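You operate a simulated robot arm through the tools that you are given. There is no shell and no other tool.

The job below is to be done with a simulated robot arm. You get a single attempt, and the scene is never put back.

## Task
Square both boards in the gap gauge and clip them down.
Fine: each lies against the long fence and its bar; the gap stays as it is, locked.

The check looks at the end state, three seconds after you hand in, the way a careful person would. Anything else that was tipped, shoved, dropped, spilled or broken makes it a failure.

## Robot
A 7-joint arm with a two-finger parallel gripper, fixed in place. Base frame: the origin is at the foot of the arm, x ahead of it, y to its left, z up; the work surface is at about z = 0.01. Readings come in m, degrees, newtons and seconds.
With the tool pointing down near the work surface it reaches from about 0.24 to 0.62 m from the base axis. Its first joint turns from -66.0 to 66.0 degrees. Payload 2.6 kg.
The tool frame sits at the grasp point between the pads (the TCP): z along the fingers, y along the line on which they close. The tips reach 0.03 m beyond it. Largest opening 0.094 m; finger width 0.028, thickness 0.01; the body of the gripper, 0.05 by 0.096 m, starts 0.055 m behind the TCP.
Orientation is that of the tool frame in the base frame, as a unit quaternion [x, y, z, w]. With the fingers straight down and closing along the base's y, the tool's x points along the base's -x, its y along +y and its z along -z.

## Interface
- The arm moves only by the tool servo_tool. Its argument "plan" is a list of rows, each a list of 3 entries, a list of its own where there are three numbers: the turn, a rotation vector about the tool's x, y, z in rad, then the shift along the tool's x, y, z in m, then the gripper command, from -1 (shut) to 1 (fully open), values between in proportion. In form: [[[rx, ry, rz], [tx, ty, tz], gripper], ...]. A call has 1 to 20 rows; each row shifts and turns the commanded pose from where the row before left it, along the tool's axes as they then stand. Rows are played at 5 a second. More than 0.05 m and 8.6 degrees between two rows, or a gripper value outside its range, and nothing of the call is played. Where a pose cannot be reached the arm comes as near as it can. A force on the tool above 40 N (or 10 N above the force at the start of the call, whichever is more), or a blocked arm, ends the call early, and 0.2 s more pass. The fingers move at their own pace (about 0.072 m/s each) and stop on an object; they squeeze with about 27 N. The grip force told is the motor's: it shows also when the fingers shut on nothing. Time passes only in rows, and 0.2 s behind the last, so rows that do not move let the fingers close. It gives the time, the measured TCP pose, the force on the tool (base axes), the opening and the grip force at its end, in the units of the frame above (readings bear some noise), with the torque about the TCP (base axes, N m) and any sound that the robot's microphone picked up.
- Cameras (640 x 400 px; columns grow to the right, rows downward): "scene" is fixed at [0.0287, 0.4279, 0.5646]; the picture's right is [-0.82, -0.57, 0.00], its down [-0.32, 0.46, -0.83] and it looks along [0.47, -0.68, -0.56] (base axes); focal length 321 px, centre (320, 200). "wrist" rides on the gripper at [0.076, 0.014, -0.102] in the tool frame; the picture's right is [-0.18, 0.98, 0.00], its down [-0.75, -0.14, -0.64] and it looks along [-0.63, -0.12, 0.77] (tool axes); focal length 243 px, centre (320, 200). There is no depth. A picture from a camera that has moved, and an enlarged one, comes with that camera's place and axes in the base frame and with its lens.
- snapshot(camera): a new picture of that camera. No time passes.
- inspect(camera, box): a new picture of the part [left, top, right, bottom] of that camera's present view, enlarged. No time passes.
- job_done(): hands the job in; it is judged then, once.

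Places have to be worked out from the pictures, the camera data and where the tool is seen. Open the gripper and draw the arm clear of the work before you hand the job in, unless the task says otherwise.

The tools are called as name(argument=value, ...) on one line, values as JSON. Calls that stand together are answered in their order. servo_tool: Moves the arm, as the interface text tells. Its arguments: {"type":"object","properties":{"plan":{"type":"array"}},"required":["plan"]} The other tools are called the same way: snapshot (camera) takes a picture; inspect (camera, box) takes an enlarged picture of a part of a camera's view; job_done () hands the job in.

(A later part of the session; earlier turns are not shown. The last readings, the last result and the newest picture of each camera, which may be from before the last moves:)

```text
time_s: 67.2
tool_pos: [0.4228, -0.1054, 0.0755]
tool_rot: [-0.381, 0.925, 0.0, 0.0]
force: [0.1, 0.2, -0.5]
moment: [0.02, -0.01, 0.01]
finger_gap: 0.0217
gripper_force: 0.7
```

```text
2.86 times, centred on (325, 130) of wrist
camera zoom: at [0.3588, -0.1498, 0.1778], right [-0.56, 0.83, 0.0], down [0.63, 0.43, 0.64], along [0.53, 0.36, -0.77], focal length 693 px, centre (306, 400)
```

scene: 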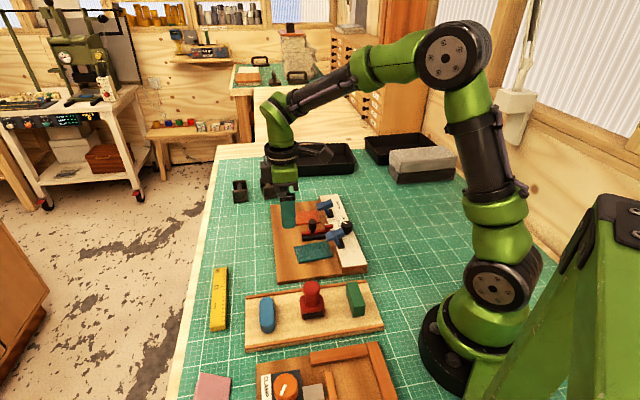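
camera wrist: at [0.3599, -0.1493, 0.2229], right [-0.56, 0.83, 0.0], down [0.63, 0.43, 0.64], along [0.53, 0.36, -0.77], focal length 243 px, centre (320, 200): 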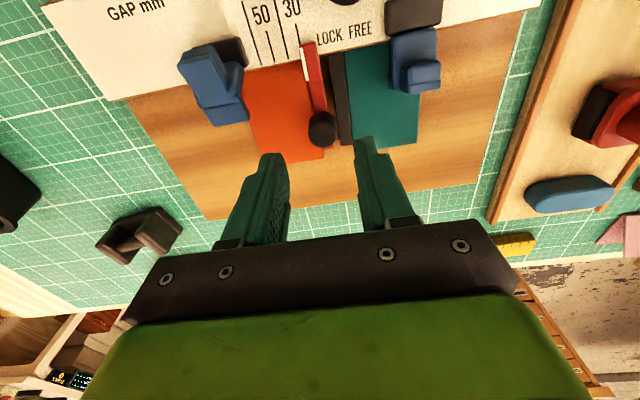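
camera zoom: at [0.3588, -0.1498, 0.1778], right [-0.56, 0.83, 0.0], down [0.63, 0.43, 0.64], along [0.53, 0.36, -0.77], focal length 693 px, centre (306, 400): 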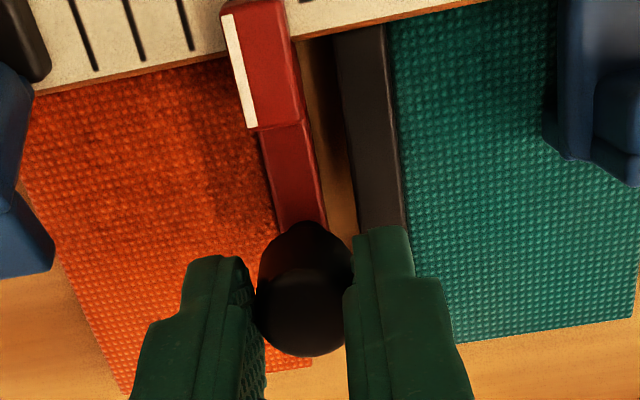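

The crop matches the first picture to within a pixel, so the gap is restored. I'll release the post, lift, and go over the lock knob with the fingers about 42 mm open.

servo_tool(plan=[[[0, 0, 0], [0, 0, 0], -0.4], [[0, 0, 0], [0, 0, 0], -0.3], [[0, 0, 0], [0, 0, -0.02], -0.3], [[0, 0, 0], [0, 0, -0.04], -0.1], [[0, 0, 0], [0.028, 0.01, 0], -0.1], [[0, 0, 0], [0.028, 0.01, 0], -0.1], [[0, 0, 0], [0.027, 0.008, 0], -0.1], [[0, 0, 0], [0, 0, 0], -0.1]])

snapshot(camera="wrist")

inspect(camera="scene", box=[315, 215, 365, 250])

```text
time_s: 69.0
tool_pos: [0.3448, -0.1465, 0.1339]
tool_rot: [-0.38, 0.925, 0.0, -0.001]
force: [-0.5, 0.6, 0.3]
moment: [0.02, 0.03, 0.03]
finger_gap: 0.0422
gripper_force: 0.0
```

```text
taken
camera wrist: at [0.2796, -0.1896, 0.2383], right [-0.56, 0.83, 0.0], down [0.64, 0.43, 0.64], along [0.53, 0.36, -0.77], focal length 243 px, centre (320, 200)
```

wrist: 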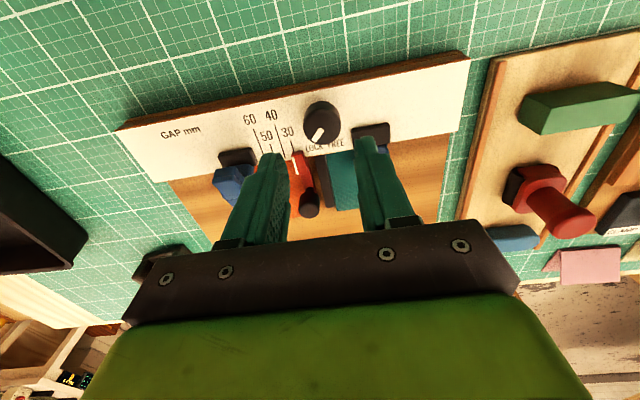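

```text
11.43 times, centred on (340, 232) of scene
camera zoom: at [0.0287, 0.4279, 0.5646], right [-0.82, -0.57, 0.0], down [-0.32, 0.46, -0.83], along [0.47, -0.68, -0.56], focal length 3664 px, centre (91, -171)
```

zoom: 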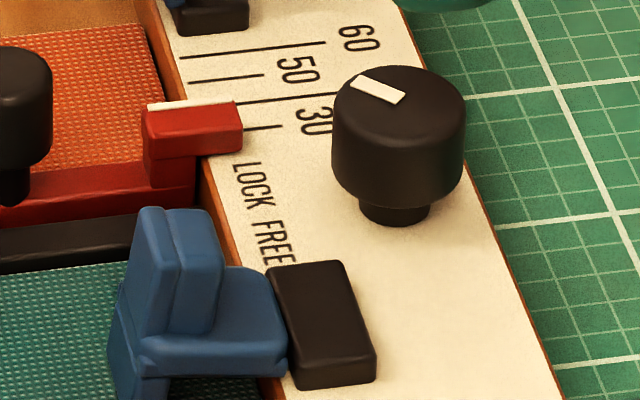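

inspect(camera="wrist", box=[270, 80, 380, 160])

```text
5.00 times, centred on (325, 120) of wrist
camera zoom: at [0.2796, -0.1896, 0.2383], right [-0.56, 0.83, 0.0], down [0.64, 0.43, 0.64], along [0.53, 0.36, -0.77], focal length 1213 px, centre (295, 600)
```

zoom: 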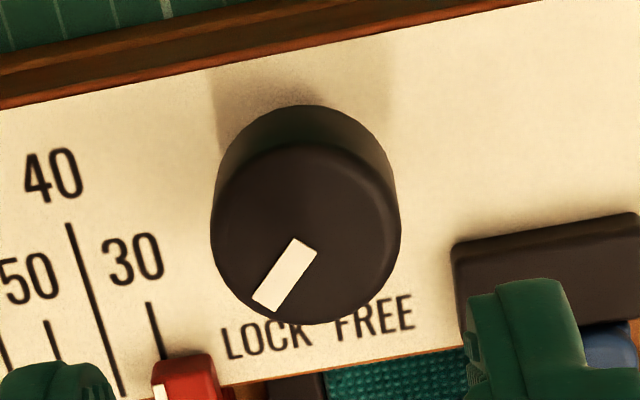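

In this upright view the pointer aims at LOCK, yet the bar slid at about 1 N, so the knob may not be tight. The careful thing is to tighten it further in the LOCK sense, clockwise. I'll centre over the knob and lower the open fingers around it.

servo_tool(plan=[[[0, 0, 0], [0, 0.0017, 0.02], -0.1], [[0, 0, 0], [0, 0, 0.02], -0.1], [[0, 0, 0], [0, 0, 0.014], -0.1], [[0, 0, 0], [0, 0, 0.006], -0.1], [[0, 0, 0], [0, 0, 0], -0.25], [[0, 0, 0], [0, 0, 0], -0.25]])

inspect(camera="wrist", box=[240, 60, 400, 200])

inspect(camera="scene", box=[315, 205, 375, 255])

```text
time_s: 70.4
tool_pos: [0.3429, -0.1435, 0.0731]
tool_rot: [-0.38, 0.925, 0.0, 0.0]
force: [0.4, -0.6, 0.6]
moment: [-0.01, -0.01, 0.01]
finger_gap: 0.0353
gripper_force: 0.1
```

```text
2.86 times, centred on (320, 130) of wrist
camera zoom: at [0.2791, -0.1877, 0.1774], right [-0.56, 0.83, 0.0], down [0.63, 0.43, 0.64], along [0.53, 0.36, -0.77], focal length 693 px, centre (320, 400)
```

zoom: 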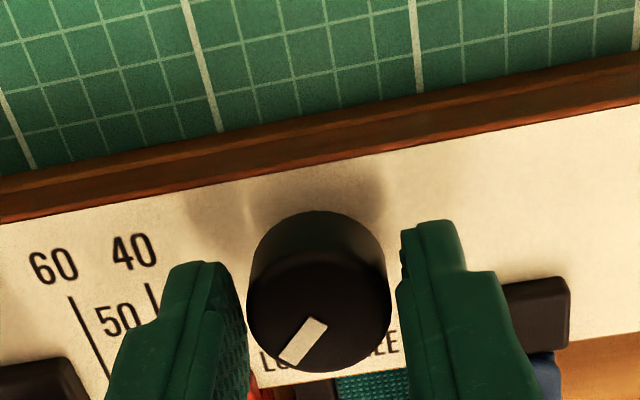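

```text
8.00 times, centred on (345, 230) of scene
camera zoom: at [0.0287, 0.4279, 0.5646], right [-0.82, -0.57, 0.0], down [-0.32, 0.46, -0.83], along [0.47, -0.68, -0.56], focal length 2565 px, centre (120, -40)
```

zoom: 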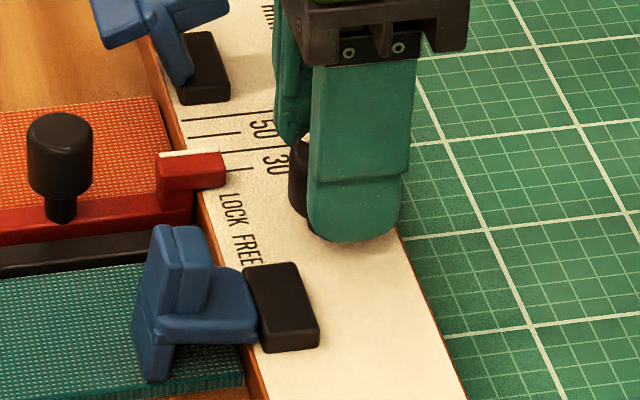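

The knob is centred between the fingers to within about 0.5 mm. I'll close on it, then check the position before turning.

servo_tool(plan=[[[0, 0, 0], [0, 0, 0], -0.38], [[0, 0, 0], [0, 0, 0], -0.42], [[0, 0, 0], [0, 0, 0], -0.5], [[0, 0, 0], [0, 0, 0], -0.5]])

inspect(camera="wrist", box=[240, 60, 400, 200])

```text
time_s: 71.4
tool_pos: [0.3434, -0.1458, 0.0742]
tool_rot: [-0.38, 0.925, 0.0, 0.0]
force: [1.4, -1.5, -2.4]
moment: [-0.02, -0.05, 0.0]
finger_gap: 0.0291
gripper_force: 44.8
```

```text
2.86 times, centred on (320, 130) of wrist
camera zoom: at [0.2791, -0.1878, 0.1775], right [-0.56, 0.83, 0.0], down [0.63, 0.43, 0.64], along [0.53, 0.36, -0.77], focal length 693 px, centre (320, 400)
```

zoom: 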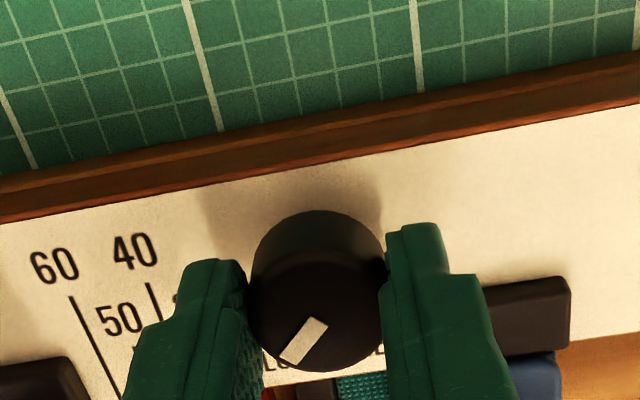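

Gripped cleanly with only about 2 N of side load. I'll try turning clockwise, the LOCK direction, by a few degrees and watch the torque.

servo_tool(plan=[[[0, 0, 0.03], [0, 0, 0], -0.5], [[0, 0, 0.03], [0, 0, 0], -0.5], [[0, 0, 0], [0, 0, 0], -0.5]])

inspect(camera="scene", box=[315, 205, 375, 255])

inspect(camera="wrist", box=[240, 60, 400, 200])

```text
time_s: 72.2
tool_pos: [0.3427, -0.1445, 0.0749]
tool_rot: [-0.354, 0.935, -0.001, 0.0]
force: [10.0, -4.2, -12.7]
moment: [-0.32, -0.15, 0.78]
finger_gap: 0.029
gripper_force: 44.5
```

```text
8.00 times, centred on (345, 230) of scene
camera zoom: at [0.0287, 0.4279, 0.5647], right [-0.82, -0.57, 0.0], down [-0.32, 0.46, -0.83], along [0.47, -0.68, -0.56], focal length 2565 px, centre (120, -40)
```

zoom: 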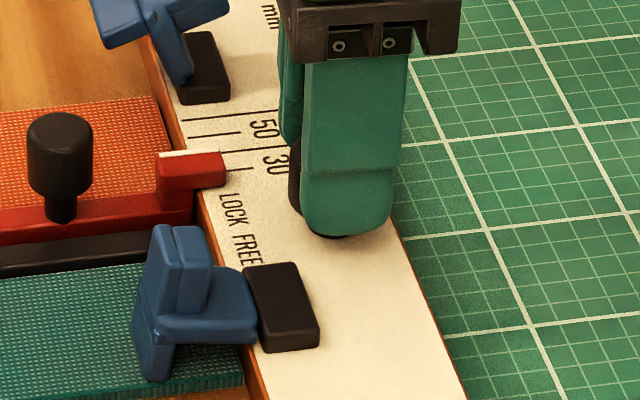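

```text
2.86 times, centred on (320, 130) of wrist
camera zoom: at [0.2768, -0.1836, 0.1776], right [-0.51, 0.86, 0.0], down [0.66, 0.39, 0.64], along [0.55, 0.33, -0.77], focal length 693 px, centre (320, 400)
```

zoom: 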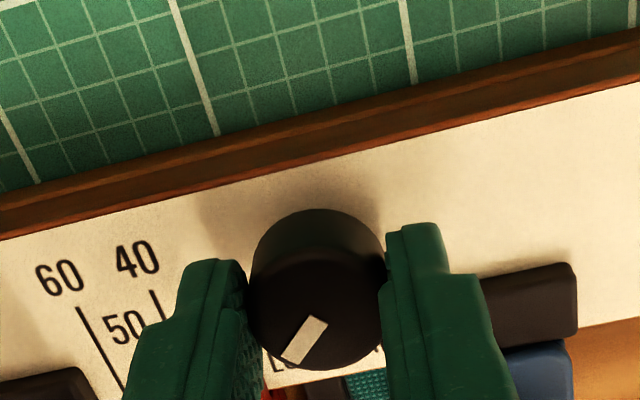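

The knob resists clockwise with 0.78 N·m, so it is hard against its LOCK stop: the pointer is right and the gap lock is on, even though the bar can creep under a steady push. I'll unload the twist, leaving a slight clockwise bias, and open the fingers.

servo_tool(plan=[[[0, 0, -0.025], [0, 0, 0], -0.5], [[0, 0, -0.025], [0, 0, 0], -0.5], [[0, 0, 0], [0, 0, 0], -0.5]])

inspect(camera="wrist", box=[240, 60, 400, 200])

```text
time_s: 73.0
tool_pos: [0.3437, -0.1444, 0.0739]
tool_rot: [-0.376, 0.927, -0.001, 0.0]
force: [15.6, -7.3, -20.5]
moment: [0.19, -0.57, -0.01]
finger_gap: 0.0292
gripper_force: 45.6
```

```text
2.86 times, centred on (320, 130) of wrist
camera zoom: at [0.2788, -0.1869, 0.1776], right [-0.55, 0.83, 0.0], down [0.64, 0.42, 0.64], along [0.54, 0.35, -0.77], focal length 693 px, centre (320, 400)
```

zoom: 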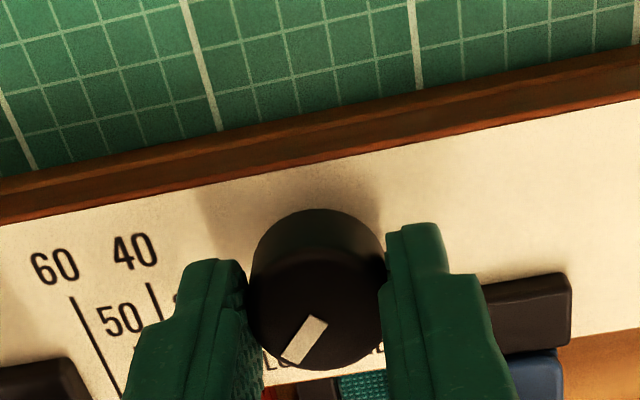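

The twist is unloaded, but side and vertical load has built up in the grip. I'll open the fingers at once to let it go.

servo_tool(plan=[[[0, 0, 0], [0, 0, 0], -0.3], [[0, 0, 0], [0, 0, 0], -0.1], [[0, 0, 0], [0, 0, 0], -0.1]])

inspect(camera="wrist", box=[240, 60, 400, 200])

inspect(camera="scene", box=[265, 190, 375, 285])

```text
time_s: 73.8
tool_pos: [0.3426, -0.1453, 0.074]
tool_rot: [-0.375, 0.927, 0.0, 0.0]
force: [0.6, -0.2, 0.1]
moment: [0.0, 0.0, 0.04]
finger_gap: 0.0423
gripper_force: 0.2
```

```text
2.86 times, centred on (320, 130) of wrist
camera zoom: at [0.2785, -0.1866, 0.1778], right [-0.55, 0.83, 0.0], down [0.64, 0.42, 0.64], along [0.54, 0.35, -0.77], focal length 693 px, centre (320, 400)
```

zoom: 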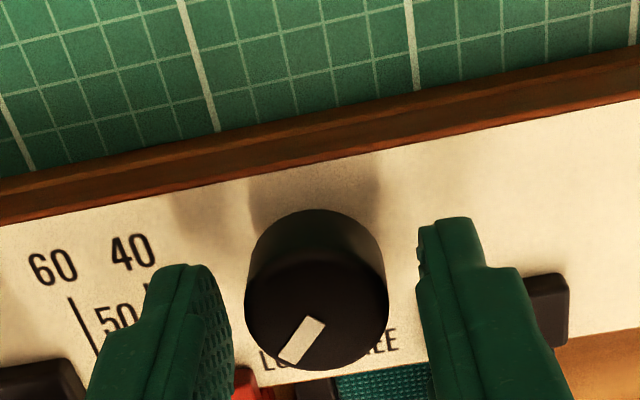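

```text
4.21 times, centred on (320, 238) of scene
camera zoom: at [0.0287, 0.4279, 0.5646], right [-0.82, -0.57, 0.0], down [-0.32, 0.46, -0.83], along [0.47, -0.68, -0.56], focal length 1350 px, centre (320, 42)
```

zoom: 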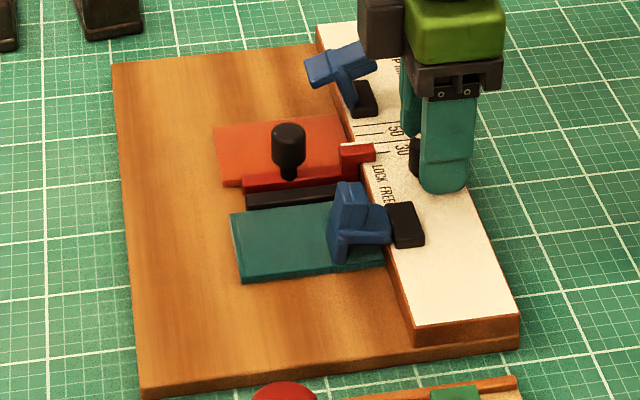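

Everything is released and the gauge hasn't shifted. I'll lift, undo the small yaw, and look closely at how the orange sits against the bar and fence.

servo_tool(plan=[[[0, 0, -0.01], [0, 0, -0.03], -0.1], [[0, 0, 0], [0, 0, -0.03], -0.1], [[0, 0, 0], [0, -0.03, -0.02], -0.5], [[0, 0, 0], [0, -0.03, 0], -0.5], [[0, 0, 0], [0, 0, 0], -0.5]])

snapshot(camera="wrist")

inspect(camera="scene", box=[285, 195, 355, 240])

inspect(camera="scene", box=[315, 215, 365, 250])

```text
time_s: 75.0
tool_pos: [0.3837, -0.187, 0.1535]
tool_rot: [-0.38, 0.925, 0.0, -0.001]
force: [-0.8, 0.4, 0.1]
moment: [0.0, 0.01, 0.03]
finger_gap: 0.0232
gripper_force: 0.1
```

```text
taken
camera wrist: at [0.3208, -0.2299, 0.2573], right [-0.56, 0.83, 0.0], down [0.64, 0.43, 0.64], along [0.53, 0.36, -0.77], focal length 243 px, centre (320, 200)
```

wrist: 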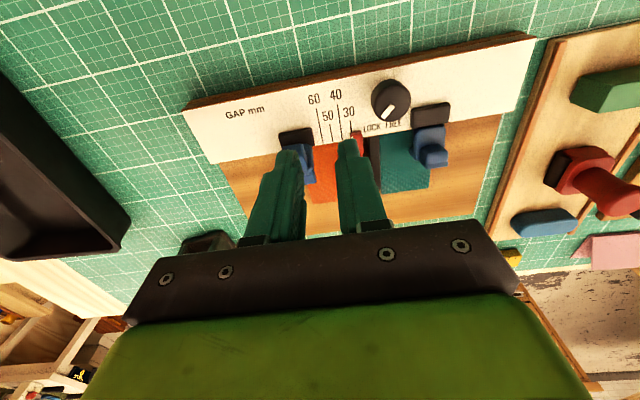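

```text
8.89 times, centred on (320, 218) of scene
camera zoom: at [0.0287, 0.4279, 0.5646], right [-0.82, -0.57, 0.0], down [-0.32, 0.46, -0.83], along [0.47, -0.68, -0.56], focal length 2850 px, centre (320, 44)
```

zoom: 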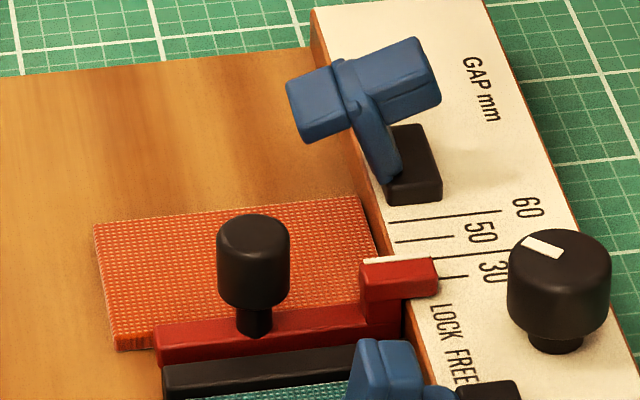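

```text
11.43 times, centred on (340, 232) of scene
camera zoom: at [0.0287, 0.4279, 0.5646], right [-0.82, -0.57, 0.0], down [-0.32, 0.46, -0.83], along [0.47, -0.68, -0.56], focal length 3664 px, centre (91, -171)
```

zoom: 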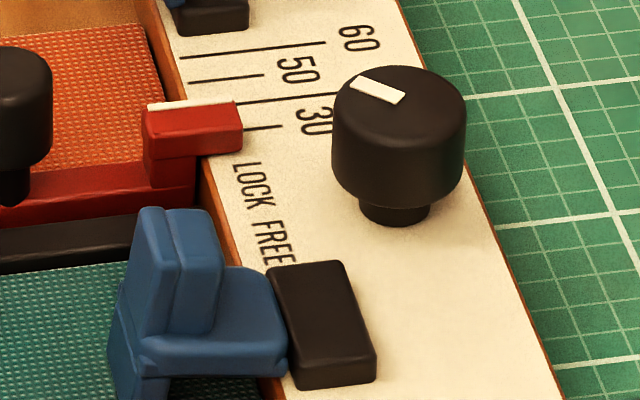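

The bar's mark and knob are unchanged. I'll move to where the camera sees the orange's bar edge and fence edge clearly.

servo_tool(plan=[[[0, 0, 0], [-0.028, -0.015, 0], -0.5], [[0, 0, 0], [-0.028, -0.015, 0], -1], [[0, 0, 0], [-0.028, -0.015, 0], -1], [[0, 0, 0], [0, 0, 0.02], -1], [[0, 0, 0], [0, 0, 0], -1]])

inspect(camera="wrist", box=[270, 20, 470, 180])

inspect(camera="wrist", box=[370, 60, 450, 140])

```text
time_s: 76.2
tool_pos: [0.4762, -0.1592, 0.1332]
tool_rot: [-0.38, 0.925, -0.001, 0.001]
force: [0.3, 0.1, -0.7]
moment: [0.0, 0.01, -0.01]
finger_gap: 0.0
gripper_force: 26.9
```

```text
2.50 times, centred on (370, 100) of wrist
camera zoom: at [0.4123, -0.2026, 0.2372], right [-0.56, 0.83, 0.0], down [0.64, 0.43, 0.64], along [0.53, 0.36, -0.77], focal length 606 px, centre (195, 450)
```

zoom: 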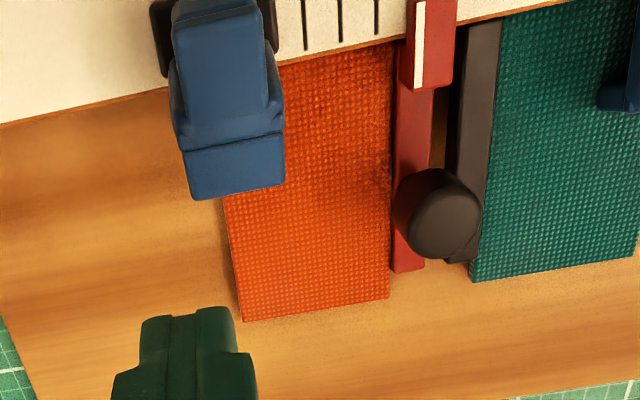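

```text
5.00 times, centred on (410, 100) of wrist
camera zoom: at [0.4123, -0.2026, 0.2372], right [-0.56, 0.83, 0.0], down [0.64, 0.43, 0.64], along [0.53, 0.36, -0.77], focal length 1213 px, centre (-130, 700)
```

zoom: 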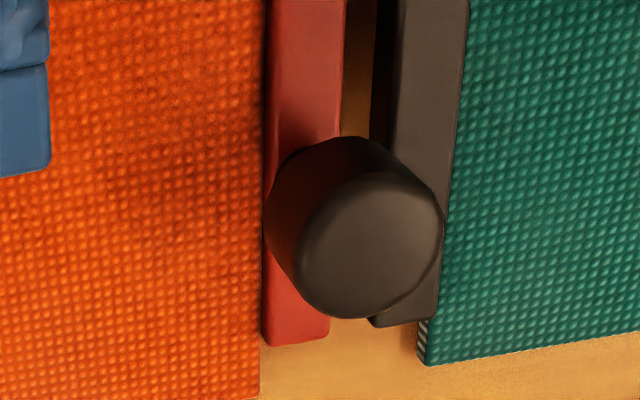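

The orange lies along the red bar with no visible gap. Now the fence side.

inspect(camera="wrist", box=[350, 20, 440, 80])

inspect(camera="wrist", box=[400, 10, 520, 90])

inspect(camera="scene", box=[318, 203, 348, 228])

```text
6.67 times, centred on (395, 50) of wrist
camera zoom: at [0.4123, -0.2026, 0.2372], right [-0.56, 0.83, 0.0], down [0.64, 0.43, 0.64], along [0.53, 0.36, -0.77], focal length 1618 px, centre (-180, 1200)
```

zoom: 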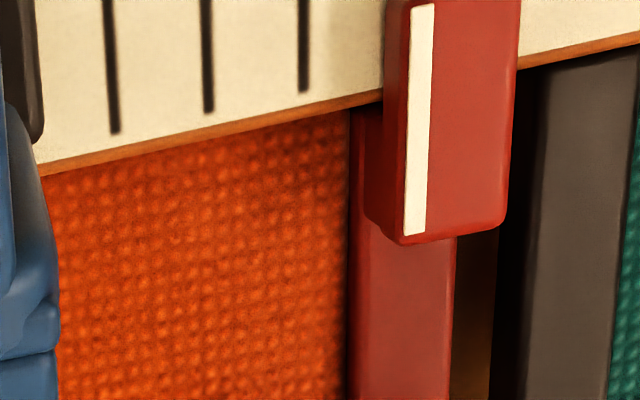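

```text
5.00 times, centred on (460, 50) of wrist
camera zoom: at [0.4123, -0.2026, 0.2372], right [-0.56, 0.83, 0.0], down [0.64, 0.43, 0.64], along [0.53, 0.36, -0.77], focal length 1213 px, centre (-380, 950)
```

zoom: 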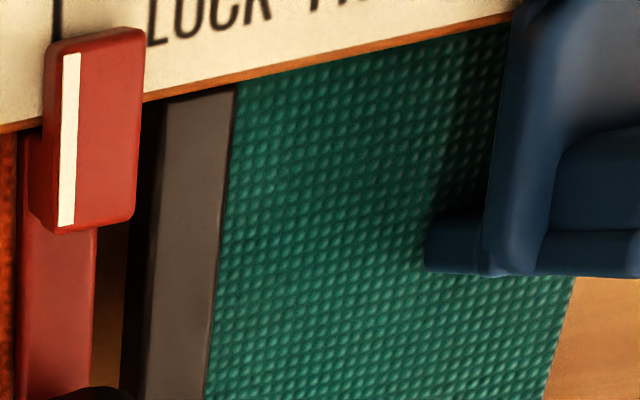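

```text
16.00 times, centred on (333, 216) of scene
camera zoom: at [0.0287, 0.4279, 0.5646], right [-0.82, -0.57, 0.0], down [-0.32, 0.46, -0.83], along [0.47, -0.68, -0.56], focal length 5130 px, centre (112, -48)
```

zoom: 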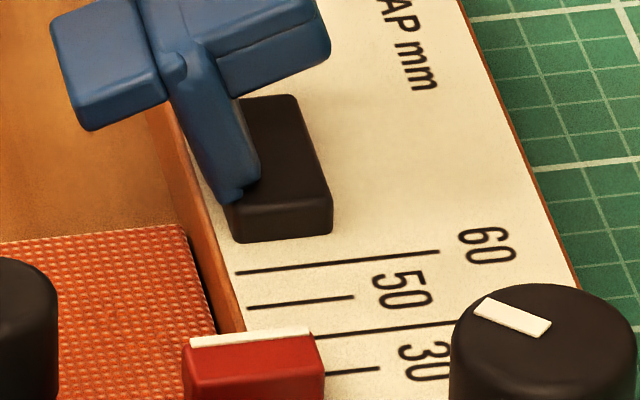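

inspect(camera="scene", box=[318, 208, 338, 222])

inspect(camera="scene", box=[325, 235, 355, 258])

```text
16.00 times, centred on (328, 215) of scene
camera zoom: at [0.0287, 0.4279, 0.5646], right [-0.82, -0.57, 0.0], down [-0.32, 0.46, -0.83], along [0.47, -0.68, -0.56], focal length 5130 px, centre (192, -40)
```

zoom: 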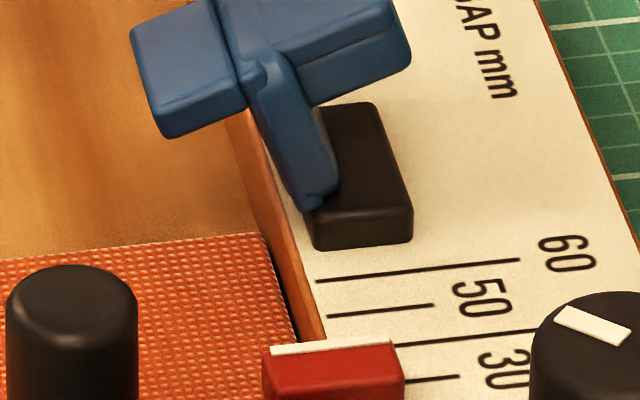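

```text
16.00 times, centred on (340, 246) of scene
camera zoom: at [0.0287, 0.4279, 0.5646], right [-0.82, -0.57, 0.0], down [-0.32, 0.46, -0.83], along [0.47, -0.68, -0.56], focal length 5130 px, centre (0, -544)
```

zoom: 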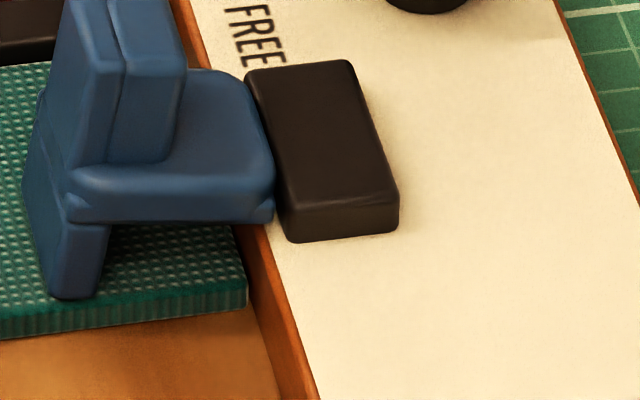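

There's a dark wedge between the orange and the fence near the bar end, so it may be about 1° out. I'll look at the corners at the highest zoom.

inspect(camera="wrist", box=[385, 105, 425, 135])

inspect(camera="wrist", box=[385, 30, 425, 60])

inspect(camera="scene", box=[290, 222, 320, 244])

```text
13.33 times, centred on (405, 120) of wrist
camera zoom: at [0.4123, -0.2026, 0.2372], right [-0.56, 0.83, 0.0], down [0.64, 0.43, 0.64], along [0.53, 0.36, -0.77], focal length 3235 px, centre (-813, 1267)
```

zoom: 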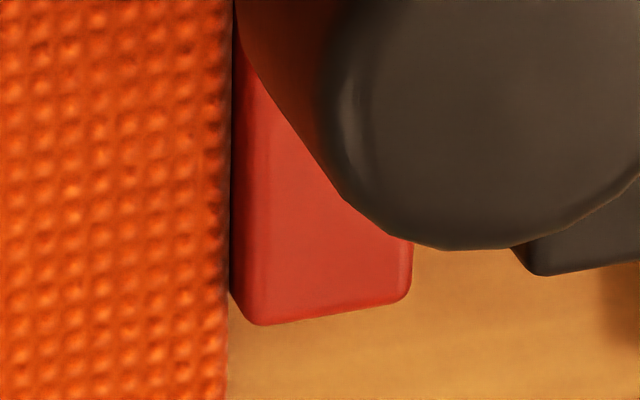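

```text
13.33 times, centred on (405, 45) of wrist
camera zoom: at [0.4123, -0.2026, 0.2372], right [-0.56, 0.83, 0.0], down [0.64, 0.43, 0.64], along [0.53, 0.36, -0.77], focal length 3235 px, centre (-813, 2267)
```

zoom: 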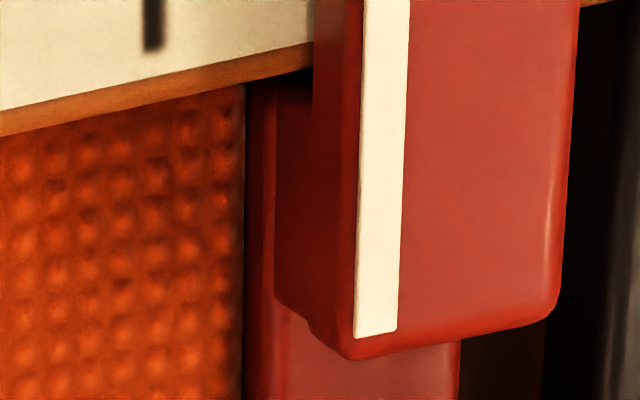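

```text
16.00 times, centred on (305, 233) of scene
camera zoom: at [0.0287, 0.4279, 0.5646], right [-0.82, -0.57, 0.0], down [-0.32, 0.46, -0.83], along [0.47, -0.68, -0.56], focal length 5130 px, centre (560, -328)
```

zoom: 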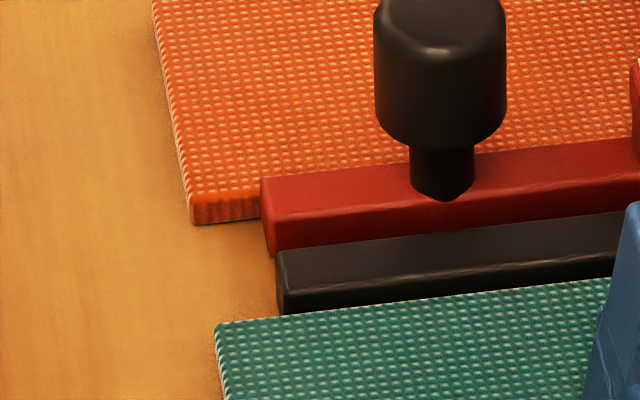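

The orange's edge is parallel to the bar and within about 0.3 mm of it, but it may have crept slightly off the fence. I'll nudge its outer edge gently against the fence again with both fingers.

servo_tool(plan=[[[0, 0, 0], [-0.032, 0.02, 0], -0.447], [[0, 0, 0], [-0.034, 0.02, 0], -0.447], [[0, 0, 0], [0, 0, 0.035], -0.447], [[0, 0, 0], [0, 0, 0.035], -0.447], [[0, 0, 0], [0, 0, 0.015], -0.447], [[0, 0, 0], [0, 0, 0], -0.447]])

inspect(camera="wrist", box=[220, 60, 400, 180])

inspect(camera="scene", box=[280, 195, 350, 245])

```text
time_s: 77.6
tool_pos: [0.4944, -0.0844, 0.0489]
tool_rot: [-0.38, 0.925, 0.0, 0.0]
force: [-0.6, 0.9, 0.6]
moment: [-0.01, 0.02, -0.03]
finger_gap: 0.0256
gripper_force: 0.0
```

```text
3.33 times, centred on (310, 120) of wrist
camera zoom: at [0.4305, -0.1276, 0.1525], right [-0.56, 0.83, 0.0], down [0.64, 0.43, 0.64], along [0.53, 0.36, -0.77], focal length 809 px, centre (353, 467)
```

zoom: 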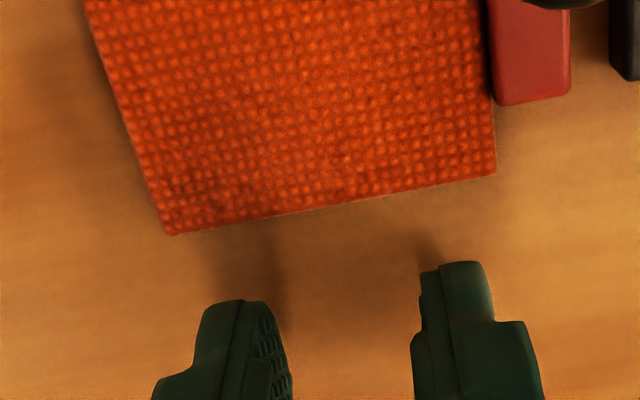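

```text
8.00 times, centred on (315, 220) of scene
camera zoom: at [0.0287, 0.4279, 0.5646], right [-0.82, -0.57, 0.0], down [-0.32, 0.46, -0.83], along [0.47, -0.68, -0.56], focal length 2565 px, centre (360, 40)
```

zoom: 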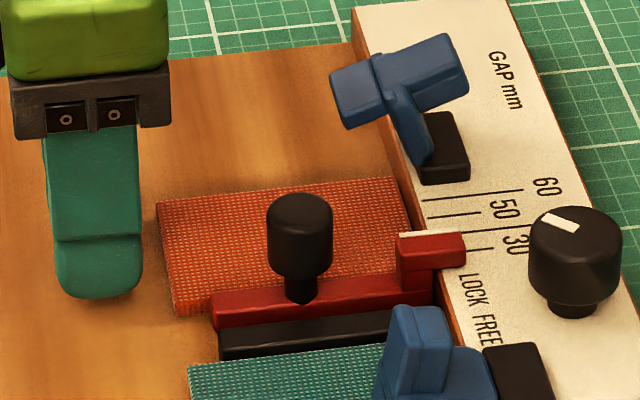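

The outer edge is about 9 mm away and within 0.4° of parallel. I'll lower fully and approach gently.

servo_tool(plan=[[[0, 0, 0], [0, 0, 0.003], -0.447], [[0, 0, 0], [0, 0, 0.0015], -0.447], [[0, 0, 0], [0.002, 0, 0], -0.447], [[0, 0, 0], [0.002, 0, 0], -0.447], [[0, 0, 0], [0.002, 0, 0], -0.447], [[0, 0, 0], [0.001, 0, 0], -0.447], [[0, 0, 0], [0, 0, 0], -0.447]])

inspect(camera="wrist", box=[220, 60, 400, 180])

```text
time_s: 79.2
tool_pos: [0.4908, -0.0889, 0.0457]
tool_rot: [-0.381, 0.925, 0.0, 0.0]
force: [0.0, 0.5, 0.5]
moment: [-0.02, 0.04, -0.01]
finger_gap: 0.0257
gripper_force: 0.1
```

```text
3.33 times, centred on (310, 120) of wrist
camera zoom: at [0.4259, -0.1328, 0.1482], right [-0.56, 0.83, 0.0], down [0.64, 0.43, 0.64], along [0.53, 0.36, -0.77], focal length 809 px, centre (353, 467)
```

zoom: 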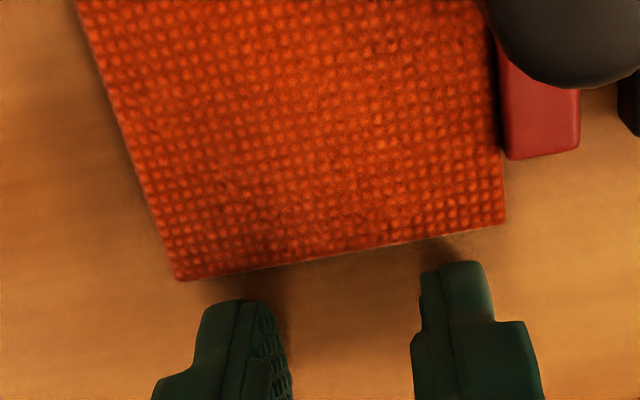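

servo_tool(plan=[[[0, 0, 0], [0.001, 0, 0], -0.447], [[0, 0, 0], [0.001, 0, 0], -0.447], [[0, 0, 0], [0, 0, 0], -0.447]])

inspect(camera="wrist", box=[220, 60, 400, 180])

inspect(camera="scene", box=[318, 208, 338, 222])

```text
time_s: 80.0
tool_pos: [0.4893, -0.0926, 0.0437]
tool_rot: [-0.381, 0.925, 0.0, 0.0]
force: [0.7, -0.1, 0.1]
moment: [-0.01, -0.03, -0.01]
finger_gap: 0.0257
gripper_force: 0.1
```

```text
3.33 times, centred on (310, 120) of wrist
camera zoom: at [0.4247, -0.1342, 0.1482], right [-0.56, 0.83, 0.0], down [0.63, 0.43, 0.64], along [0.53, 0.36, -0.77], focal length 809 px, centre (353, 467)
```

zoom: 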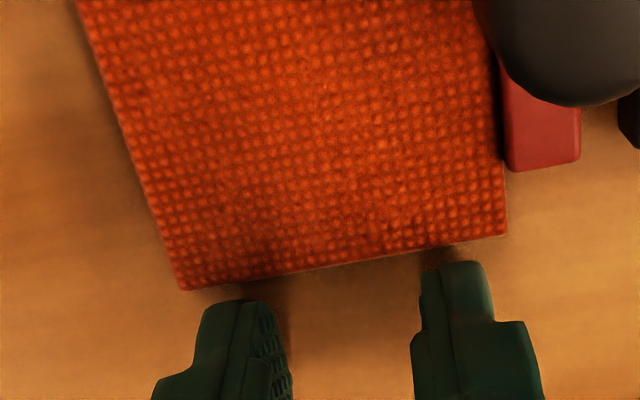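

```text
16.00 times, centred on (328, 215) of scene
camera zoom: at [0.0287, 0.4279, 0.5646], right [-0.82, -0.57, 0.0], down [-0.32, 0.46, -0.83], along [0.47, -0.68, -0.56], focal length 5130 px, centre (192, -40)
```

zoom: 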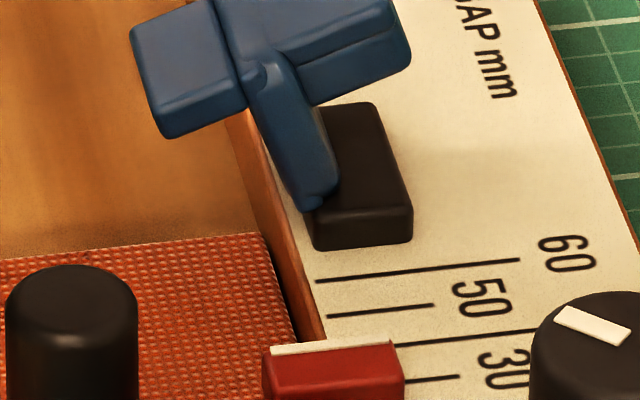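

Contact is near. I'll take finer steps until a few newtons show.

servo_tool(plan=[[[0, 0, 0], [0.0007, 0, 0], -0.447], [[0, 0, 0], [0, 0, 0], -0.447]])

inspect(camera="scene", box=[318, 208, 338, 222])

```text
time_s: 80.6
tool_pos: [0.4887, -0.0924, 0.0442]
tool_rot: [-0.38, 0.925, 0.0, 0.0]
force: [0.4, 0.6, 1.1]
moment: [0.03, 0.0, 0.0]
finger_gap: 0.0256
gripper_force: 0.1
```

```text
16.00 times, centred on (328, 215) of scene
camera zoom: at [0.0287, 0.4279, 0.5646], right [-0.82, -0.57, 0.0], down [-0.32, 0.46, -0.83], along [0.47, -0.68, -0.56], focal length 5130 px, centre (192, -40)
```

zoom: 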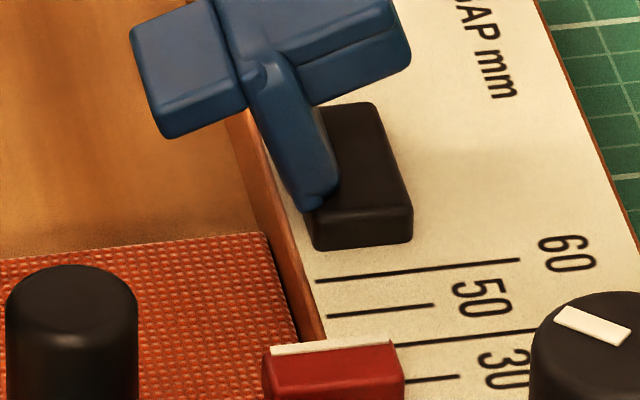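

The dark wedge is shrinking, so the board really was slightly off. I'll continue.

servo_tool(plan=[[[0, 0, 0], [0.0007, 0, 0], -0.447], [[0, 0, 0], [0, 0, 0], -0.447]])

inspect(camera="scene", box=[318, 208, 338, 222])

```text
time_s: 81.2
tool_pos: [0.4882, -0.0928, 0.0436]
tool_rot: [-0.381, 0.925, 0.001, 0.0]
force: [1.3, 0.7, -0.7]
moment: [0.03, 0.0, 0.0]
finger_gap: 0.0259
gripper_force: 0.0
```

```text
16.00 times, centred on (328, 215) of scene
camera zoom: at [0.0287, 0.4279, 0.5646], right [-0.82, -0.57, 0.0], down [-0.32, 0.46, -0.83], along [0.47, -0.68, -0.56], focal length 5130 px, centre (192, -40)
```

zoom: 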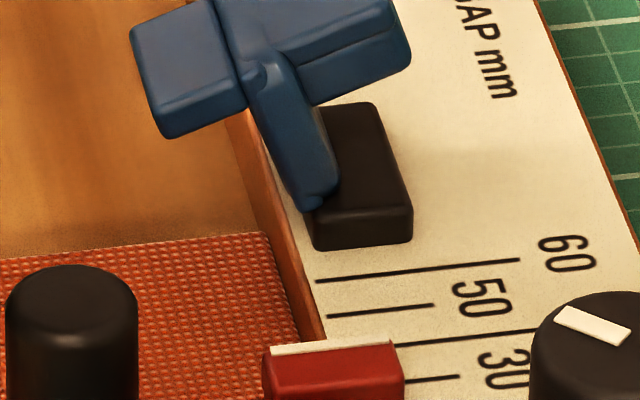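

The wedge is closed, with 1.4 N now showing. One more small step to seat it.

servo_tool(plan=[[[0, 0, 0], [0.0006, 0, 0], -0.447], [[0, 0, 0], [0, 0, 0], -0.447]])

inspect(camera="scene", box=[318, 208, 338, 222])

inspect(camera="wrist", box=[220, 60, 400, 180])

inspect(camera="scene", box=[315, 215, 365, 250])

```text
time_s: 81.8
tool_pos: [0.4872, -0.0921, 0.0449]
tool_rot: [-0.38, 0.925, 0.0, -0.001]
force: [1.4, 2.1, -0.5]
moment: [0.09, -0.09, 0.05]
finger_gap: 0.0257
gripper_force: 0.1
```

```text
16.00 times, centred on (328, 215) of scene
camera zoom: at [0.0287, 0.4279, 0.5646], right [-0.82, -0.57, 0.0], down [-0.32, 0.46, -0.83], along [0.47, -0.68, -0.56], focal length 5130 px, centre (192, -40)
```

zoom: 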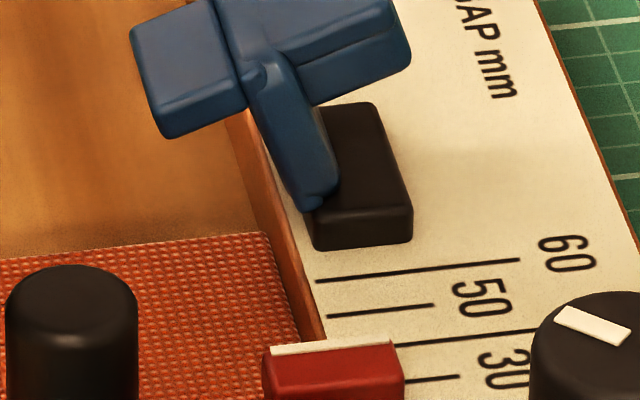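

```text
3.33 times, centred on (310, 120) of wrist
camera zoom: at [0.4237, -0.1351, 0.1483], right [-0.56, 0.83, 0.0], down [0.63, 0.43, 0.64], along [0.53, 0.36, -0.77], focal length 809 px, centre (353, 467)
```

zoom: 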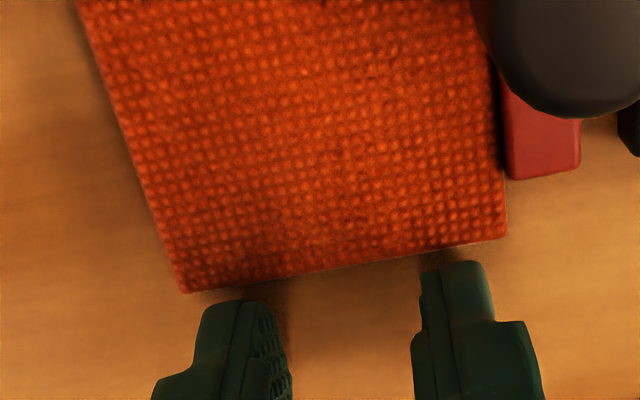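

```text
11.43 times, centred on (340, 232) of scene
camera zoom: at [0.0287, 0.4279, 0.5646], right [-0.82, -0.57, 0.0], down [-0.32, 0.46, -0.83], along [0.47, -0.68, -0.56], focal length 3664 px, centre (91, -171)
```

zoom: 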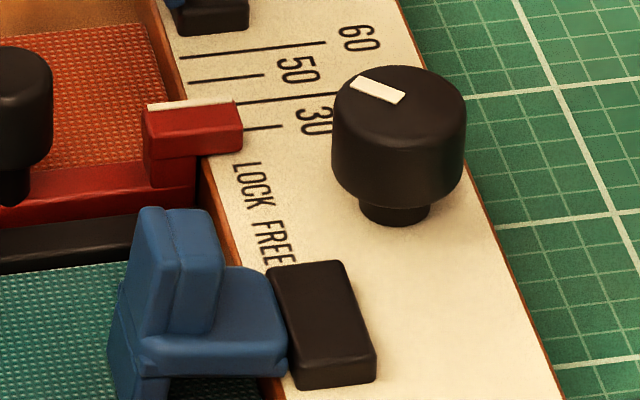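

It's flush on the fence at 2.5 N and the bar's mark is unchanged. I'll check the bar-side contact.

inspect(camera="wrist", box=[345, 80, 385, 135])

inspect(camera="scene", box=[290, 222, 320, 244])

```text
7.27 times, centred on (365, 108) of wrist
camera zoom: at [0.4237, -0.1351, 0.1483], right [-0.56, 0.83, 0.0], down [0.63, 0.43, 0.64], along [0.53, 0.36, -0.77], focal length 1764 px, centre (-7, 873)
```

zoom: 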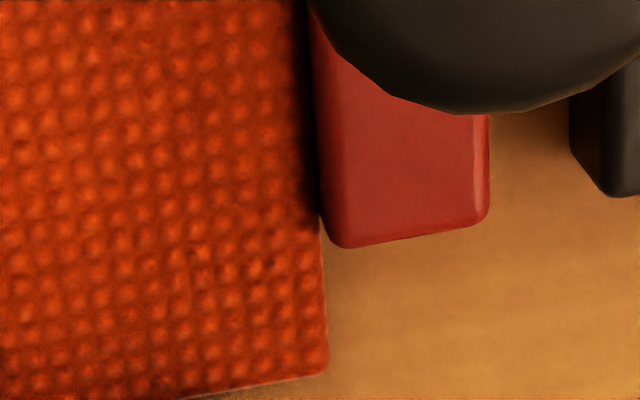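

```text
16.00 times, centred on (305, 233) of scene
camera zoom: at [0.0287, 0.4279, 0.5646], right [-0.82, -0.57, 0.0], down [-0.32, 0.46, -0.83], along [0.47, -0.68, -0.56], focal length 5130 px, centre (560, -328)
```

zoom: 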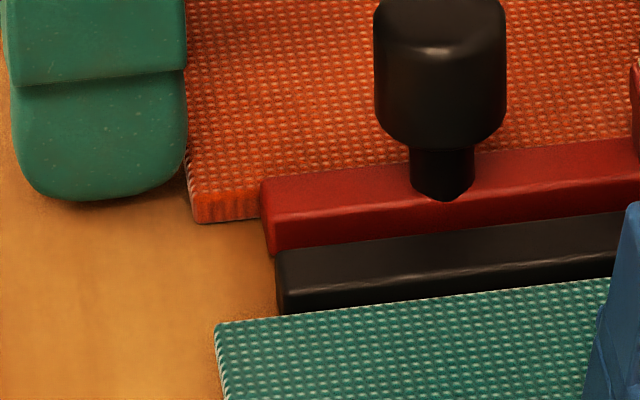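

The orange's edge sits on the bar and the fence. I'll back off carefully, lift high, and travel to the fence side behind clip 2's handle at about E1 = 0.431.

servo_tool(plan=[[[0, 0, 0], [-0.002, 0, 0], -0.447], [[0, 0, 0], [-0.004, 0, 0], -0.447], [[0, 0, 0], [-0.002, 0, -0.03], -0.447], [[0, 0, 0], [0, 0, -0.04], -1], [[0, 0, 0], [0, 0, -0.02], -1], [[0, 0, 0], [0.038, -0.006, 0], -1], [[0, 0, 0], [0.038, -0.006, 0], -1], [[0, 0, 0], [0.038, -0.006, 0], -1], [[0, 0, 0], [0.037, -0.005, 0], -1], [[0, 0, 0], [0, 0, 0], -1]])

snapshot(camera="wrist")

inspect(camera="scene", box=[285, 180, 375, 245])

```text
time_s: 84.0
tool_pos: [0.4024, -0.2093, 0.1327]
tool_rot: [-0.381, 0.924, 0.0, -0.001]
force: [0.6, -0.2, 1.0]
moment: [-0.04, 0.0, 0.0]
finger_gap: 0.0002
gripper_force: 26.6
```

```text
taken
camera wrist: at [0.338, -0.2528, 0.238], right [-0.56, 0.83, 0.0], down [0.63, 0.43, 0.64], along [0.53, 0.36, -0.77], focal length 243 px, centre (320, 200)
```

wrist: 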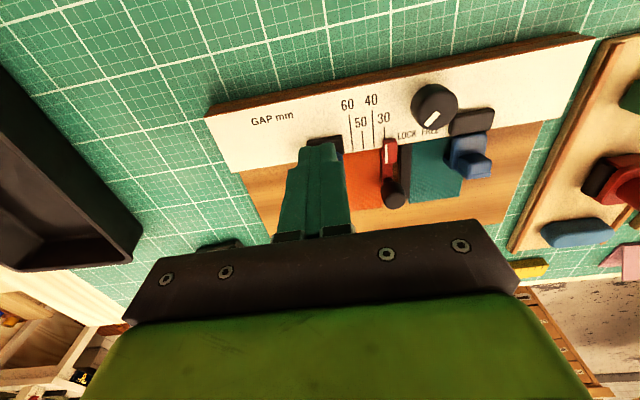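

```text
6.15 times, centred on (330, 212) of scene
camera zoom: at [0.0287, 0.4279, 0.5646], right [-0.82, -0.57, 0.0], down [-0.32, 0.46, -0.83], along [0.47, -0.68, -0.56], focal length 1973 px, centre (258, 123)
```

zoom: 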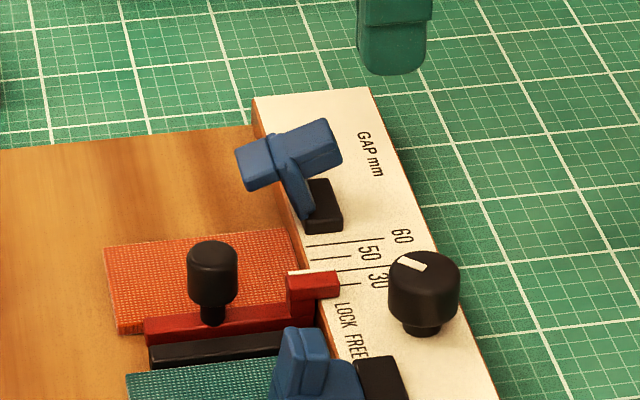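

The fingers are lined up with clip 2 and behind it. I'll lower to handle height as I did for clip 1.

servo_tool(plan=[[[0, 0, 0], [0, 0, 0.02], -1], [[0, 0, 0], [0, 0, 0.02], -1], [[0, 0, 0], [0, 0, 0.015], -1], [[0, 0, 0], [0, 0, 0], -1]])

inspect(camera="scene", box=[300, 180, 360, 230])

inspect(camera="wrist", box=[220, 60, 420, 220])

```text
time_s: 85.0
tool_pos: [0.4028, -0.2099, 0.0788]
tool_rot: [-0.381, 0.925, 0.0, 0.0]
force: [-0.3, 0.1, -0.3]
moment: [-0.01, -0.03, 0.0]
finger_gap: 0.0002
gripper_force: 26.7
```

```text
8.00 times, centred on (330, 205) of scene
camera zoom: at [0.0287, 0.4279, 0.5646], right [-0.82, -0.57, 0.0], down [-0.32, 0.46, -0.83], along [0.47, -0.68, -0.56], focal length 2565 px, centre (240, 160)
```

zoom: 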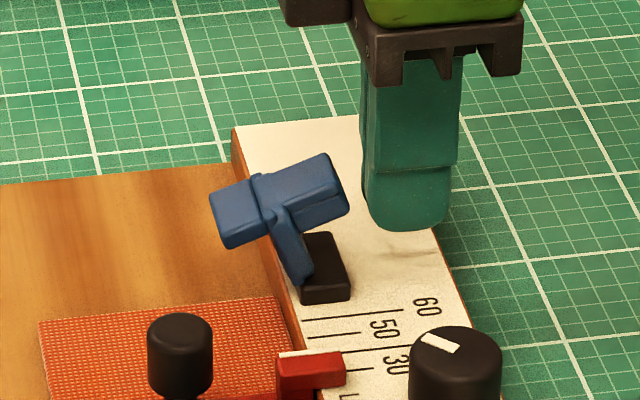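

```text
2.50 times, centred on (320, 140) of wrist
camera zoom: at [0.338, -0.2527, 0.1833], right [-0.56, 0.83, 0.0], down [0.64, 0.43, 0.64], along [0.53, 0.36, -0.77], focal length 606 px, centre (320, 350)
```

zoom: 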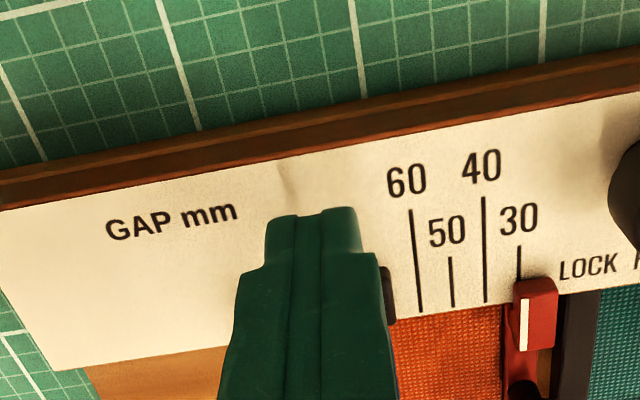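

The finger is behind the handle but about 3 mm past its centre along the fence. I'll correct that and start the sweep towards the board.

servo_tool(plan=[[[0, 0, 0], [0, 0.003, 0], -1], [[0, 0, 0], [-0.002, 0, 0], -1], [[0, 0, 0], [-0.002, 0, 0], -1], [[0, 0, 0], [-0.002, 0, 0], -1], [[0, 0, 0], [-0.002, 0, 0], -1], [[0, 0, 0], [-0.001, 0, 0], -1], [[0, 0, 0], [0, 0, 0], -1]])

inspect(camera="scene", box=[300, 180, 360, 230])

```text
time_s: 86.6
tool_pos: [0.4072, -0.2008, 0.0794]
tool_rot: [-0.38, 0.925, 0.0, 0.0]
force: [0.5, -2.0, -0.4]
moment: [0.02, 0.01, 0.01]
finger_gap: 0.0
gripper_force: 27.5
```

```text
8.00 times, centred on (330, 205) of scene
camera zoom: at [0.0287, 0.4279, 0.5646], right [-0.82, -0.57, 0.0], down [-0.32, 0.46, -0.83], along [0.47, -0.68, -0.56], focal length 2565 px, centre (240, 160)
```

zoom: 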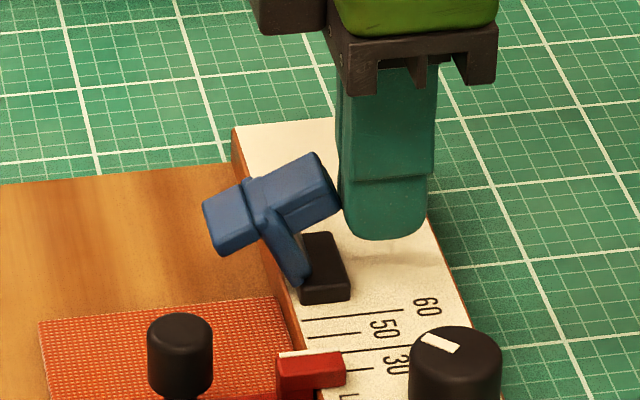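

The clip is swinging. I'll continue.

servo_tool(plan=[[[0, 0, 0], [-0.002, 0, 0], -1], [[0, 0, 0], [-0.002, 0, 0], -1], [[0, 0, 0], [-0.002, 0, 0], -1], [[0, 0, 0], [0, 0, 0], -1]])

inspect(camera="scene", box=[300, 180, 360, 230])

```text
time_s: 87.6
tool_pos: [0.4107, -0.1971, 0.0792]
tool_rot: [-0.38, 0.925, 0.0, 0.001]
force: [-0.5, -0.6, 0.3]
moment: [-0.04, 0.0, 0.01]
finger_gap: 0.0001
gripper_force: 26.2
```

```text
8.00 times, centred on (330, 205) of scene
camera zoom: at [0.0287, 0.4279, 0.5646], right [-0.82, -0.57, 0.0], down [-0.32, 0.46, -0.83], along [0.47, -0.68, -0.56], focal length 2565 px, centre (240, 160)
```

zoom: 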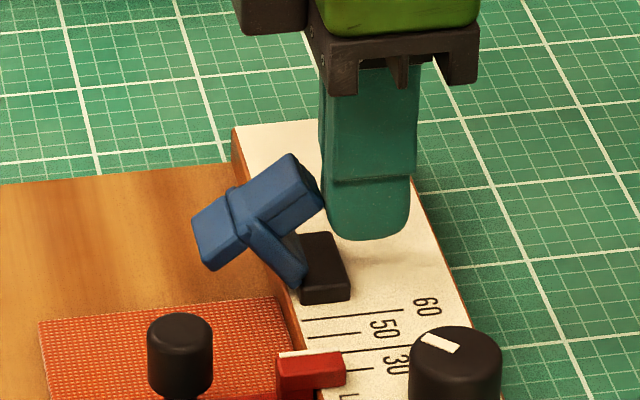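

servo_tool(plan=[[[0, 0, 0], [-0.002, 0, 0], -1], [[0, 0, 0], [-0.002, 0, 0], -1], [[0, 0, 0], [-0.002, 0, 0], -1], [[0, 0, 0], [0, 0, 0], -1]])

inspect(camera="scene", box=[300, 180, 360, 230])

```text
time_s: 88.6
tool_pos: [0.4157, -0.1921, 0.0799]
tool_rot: [-0.38, 0.925, 0.0, 0.0]
force: [0.4, -0.1, 0.7]
moment: [0.01, -0.01, -0.01]
finger_gap: 0.0
gripper_force: 26.6
```

```text
8.00 times, centred on (330, 205) of scene
camera zoom: at [0.0287, 0.4279, 0.5646], right [-0.82, -0.57, 0.0], down [-0.32, 0.46, -0.83], along [0.47, -0.68, -0.56], focal length 2565 px, centre (240, 160)
```

zoom: 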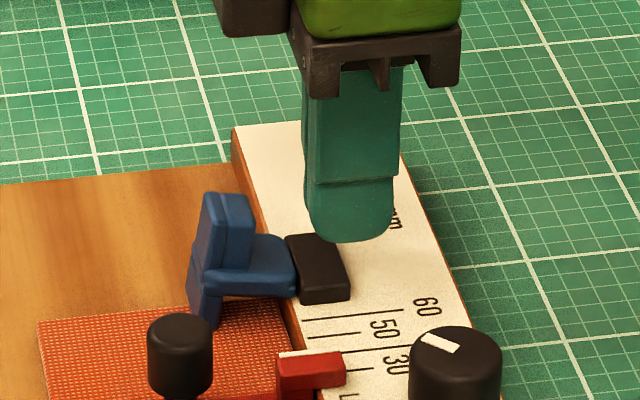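

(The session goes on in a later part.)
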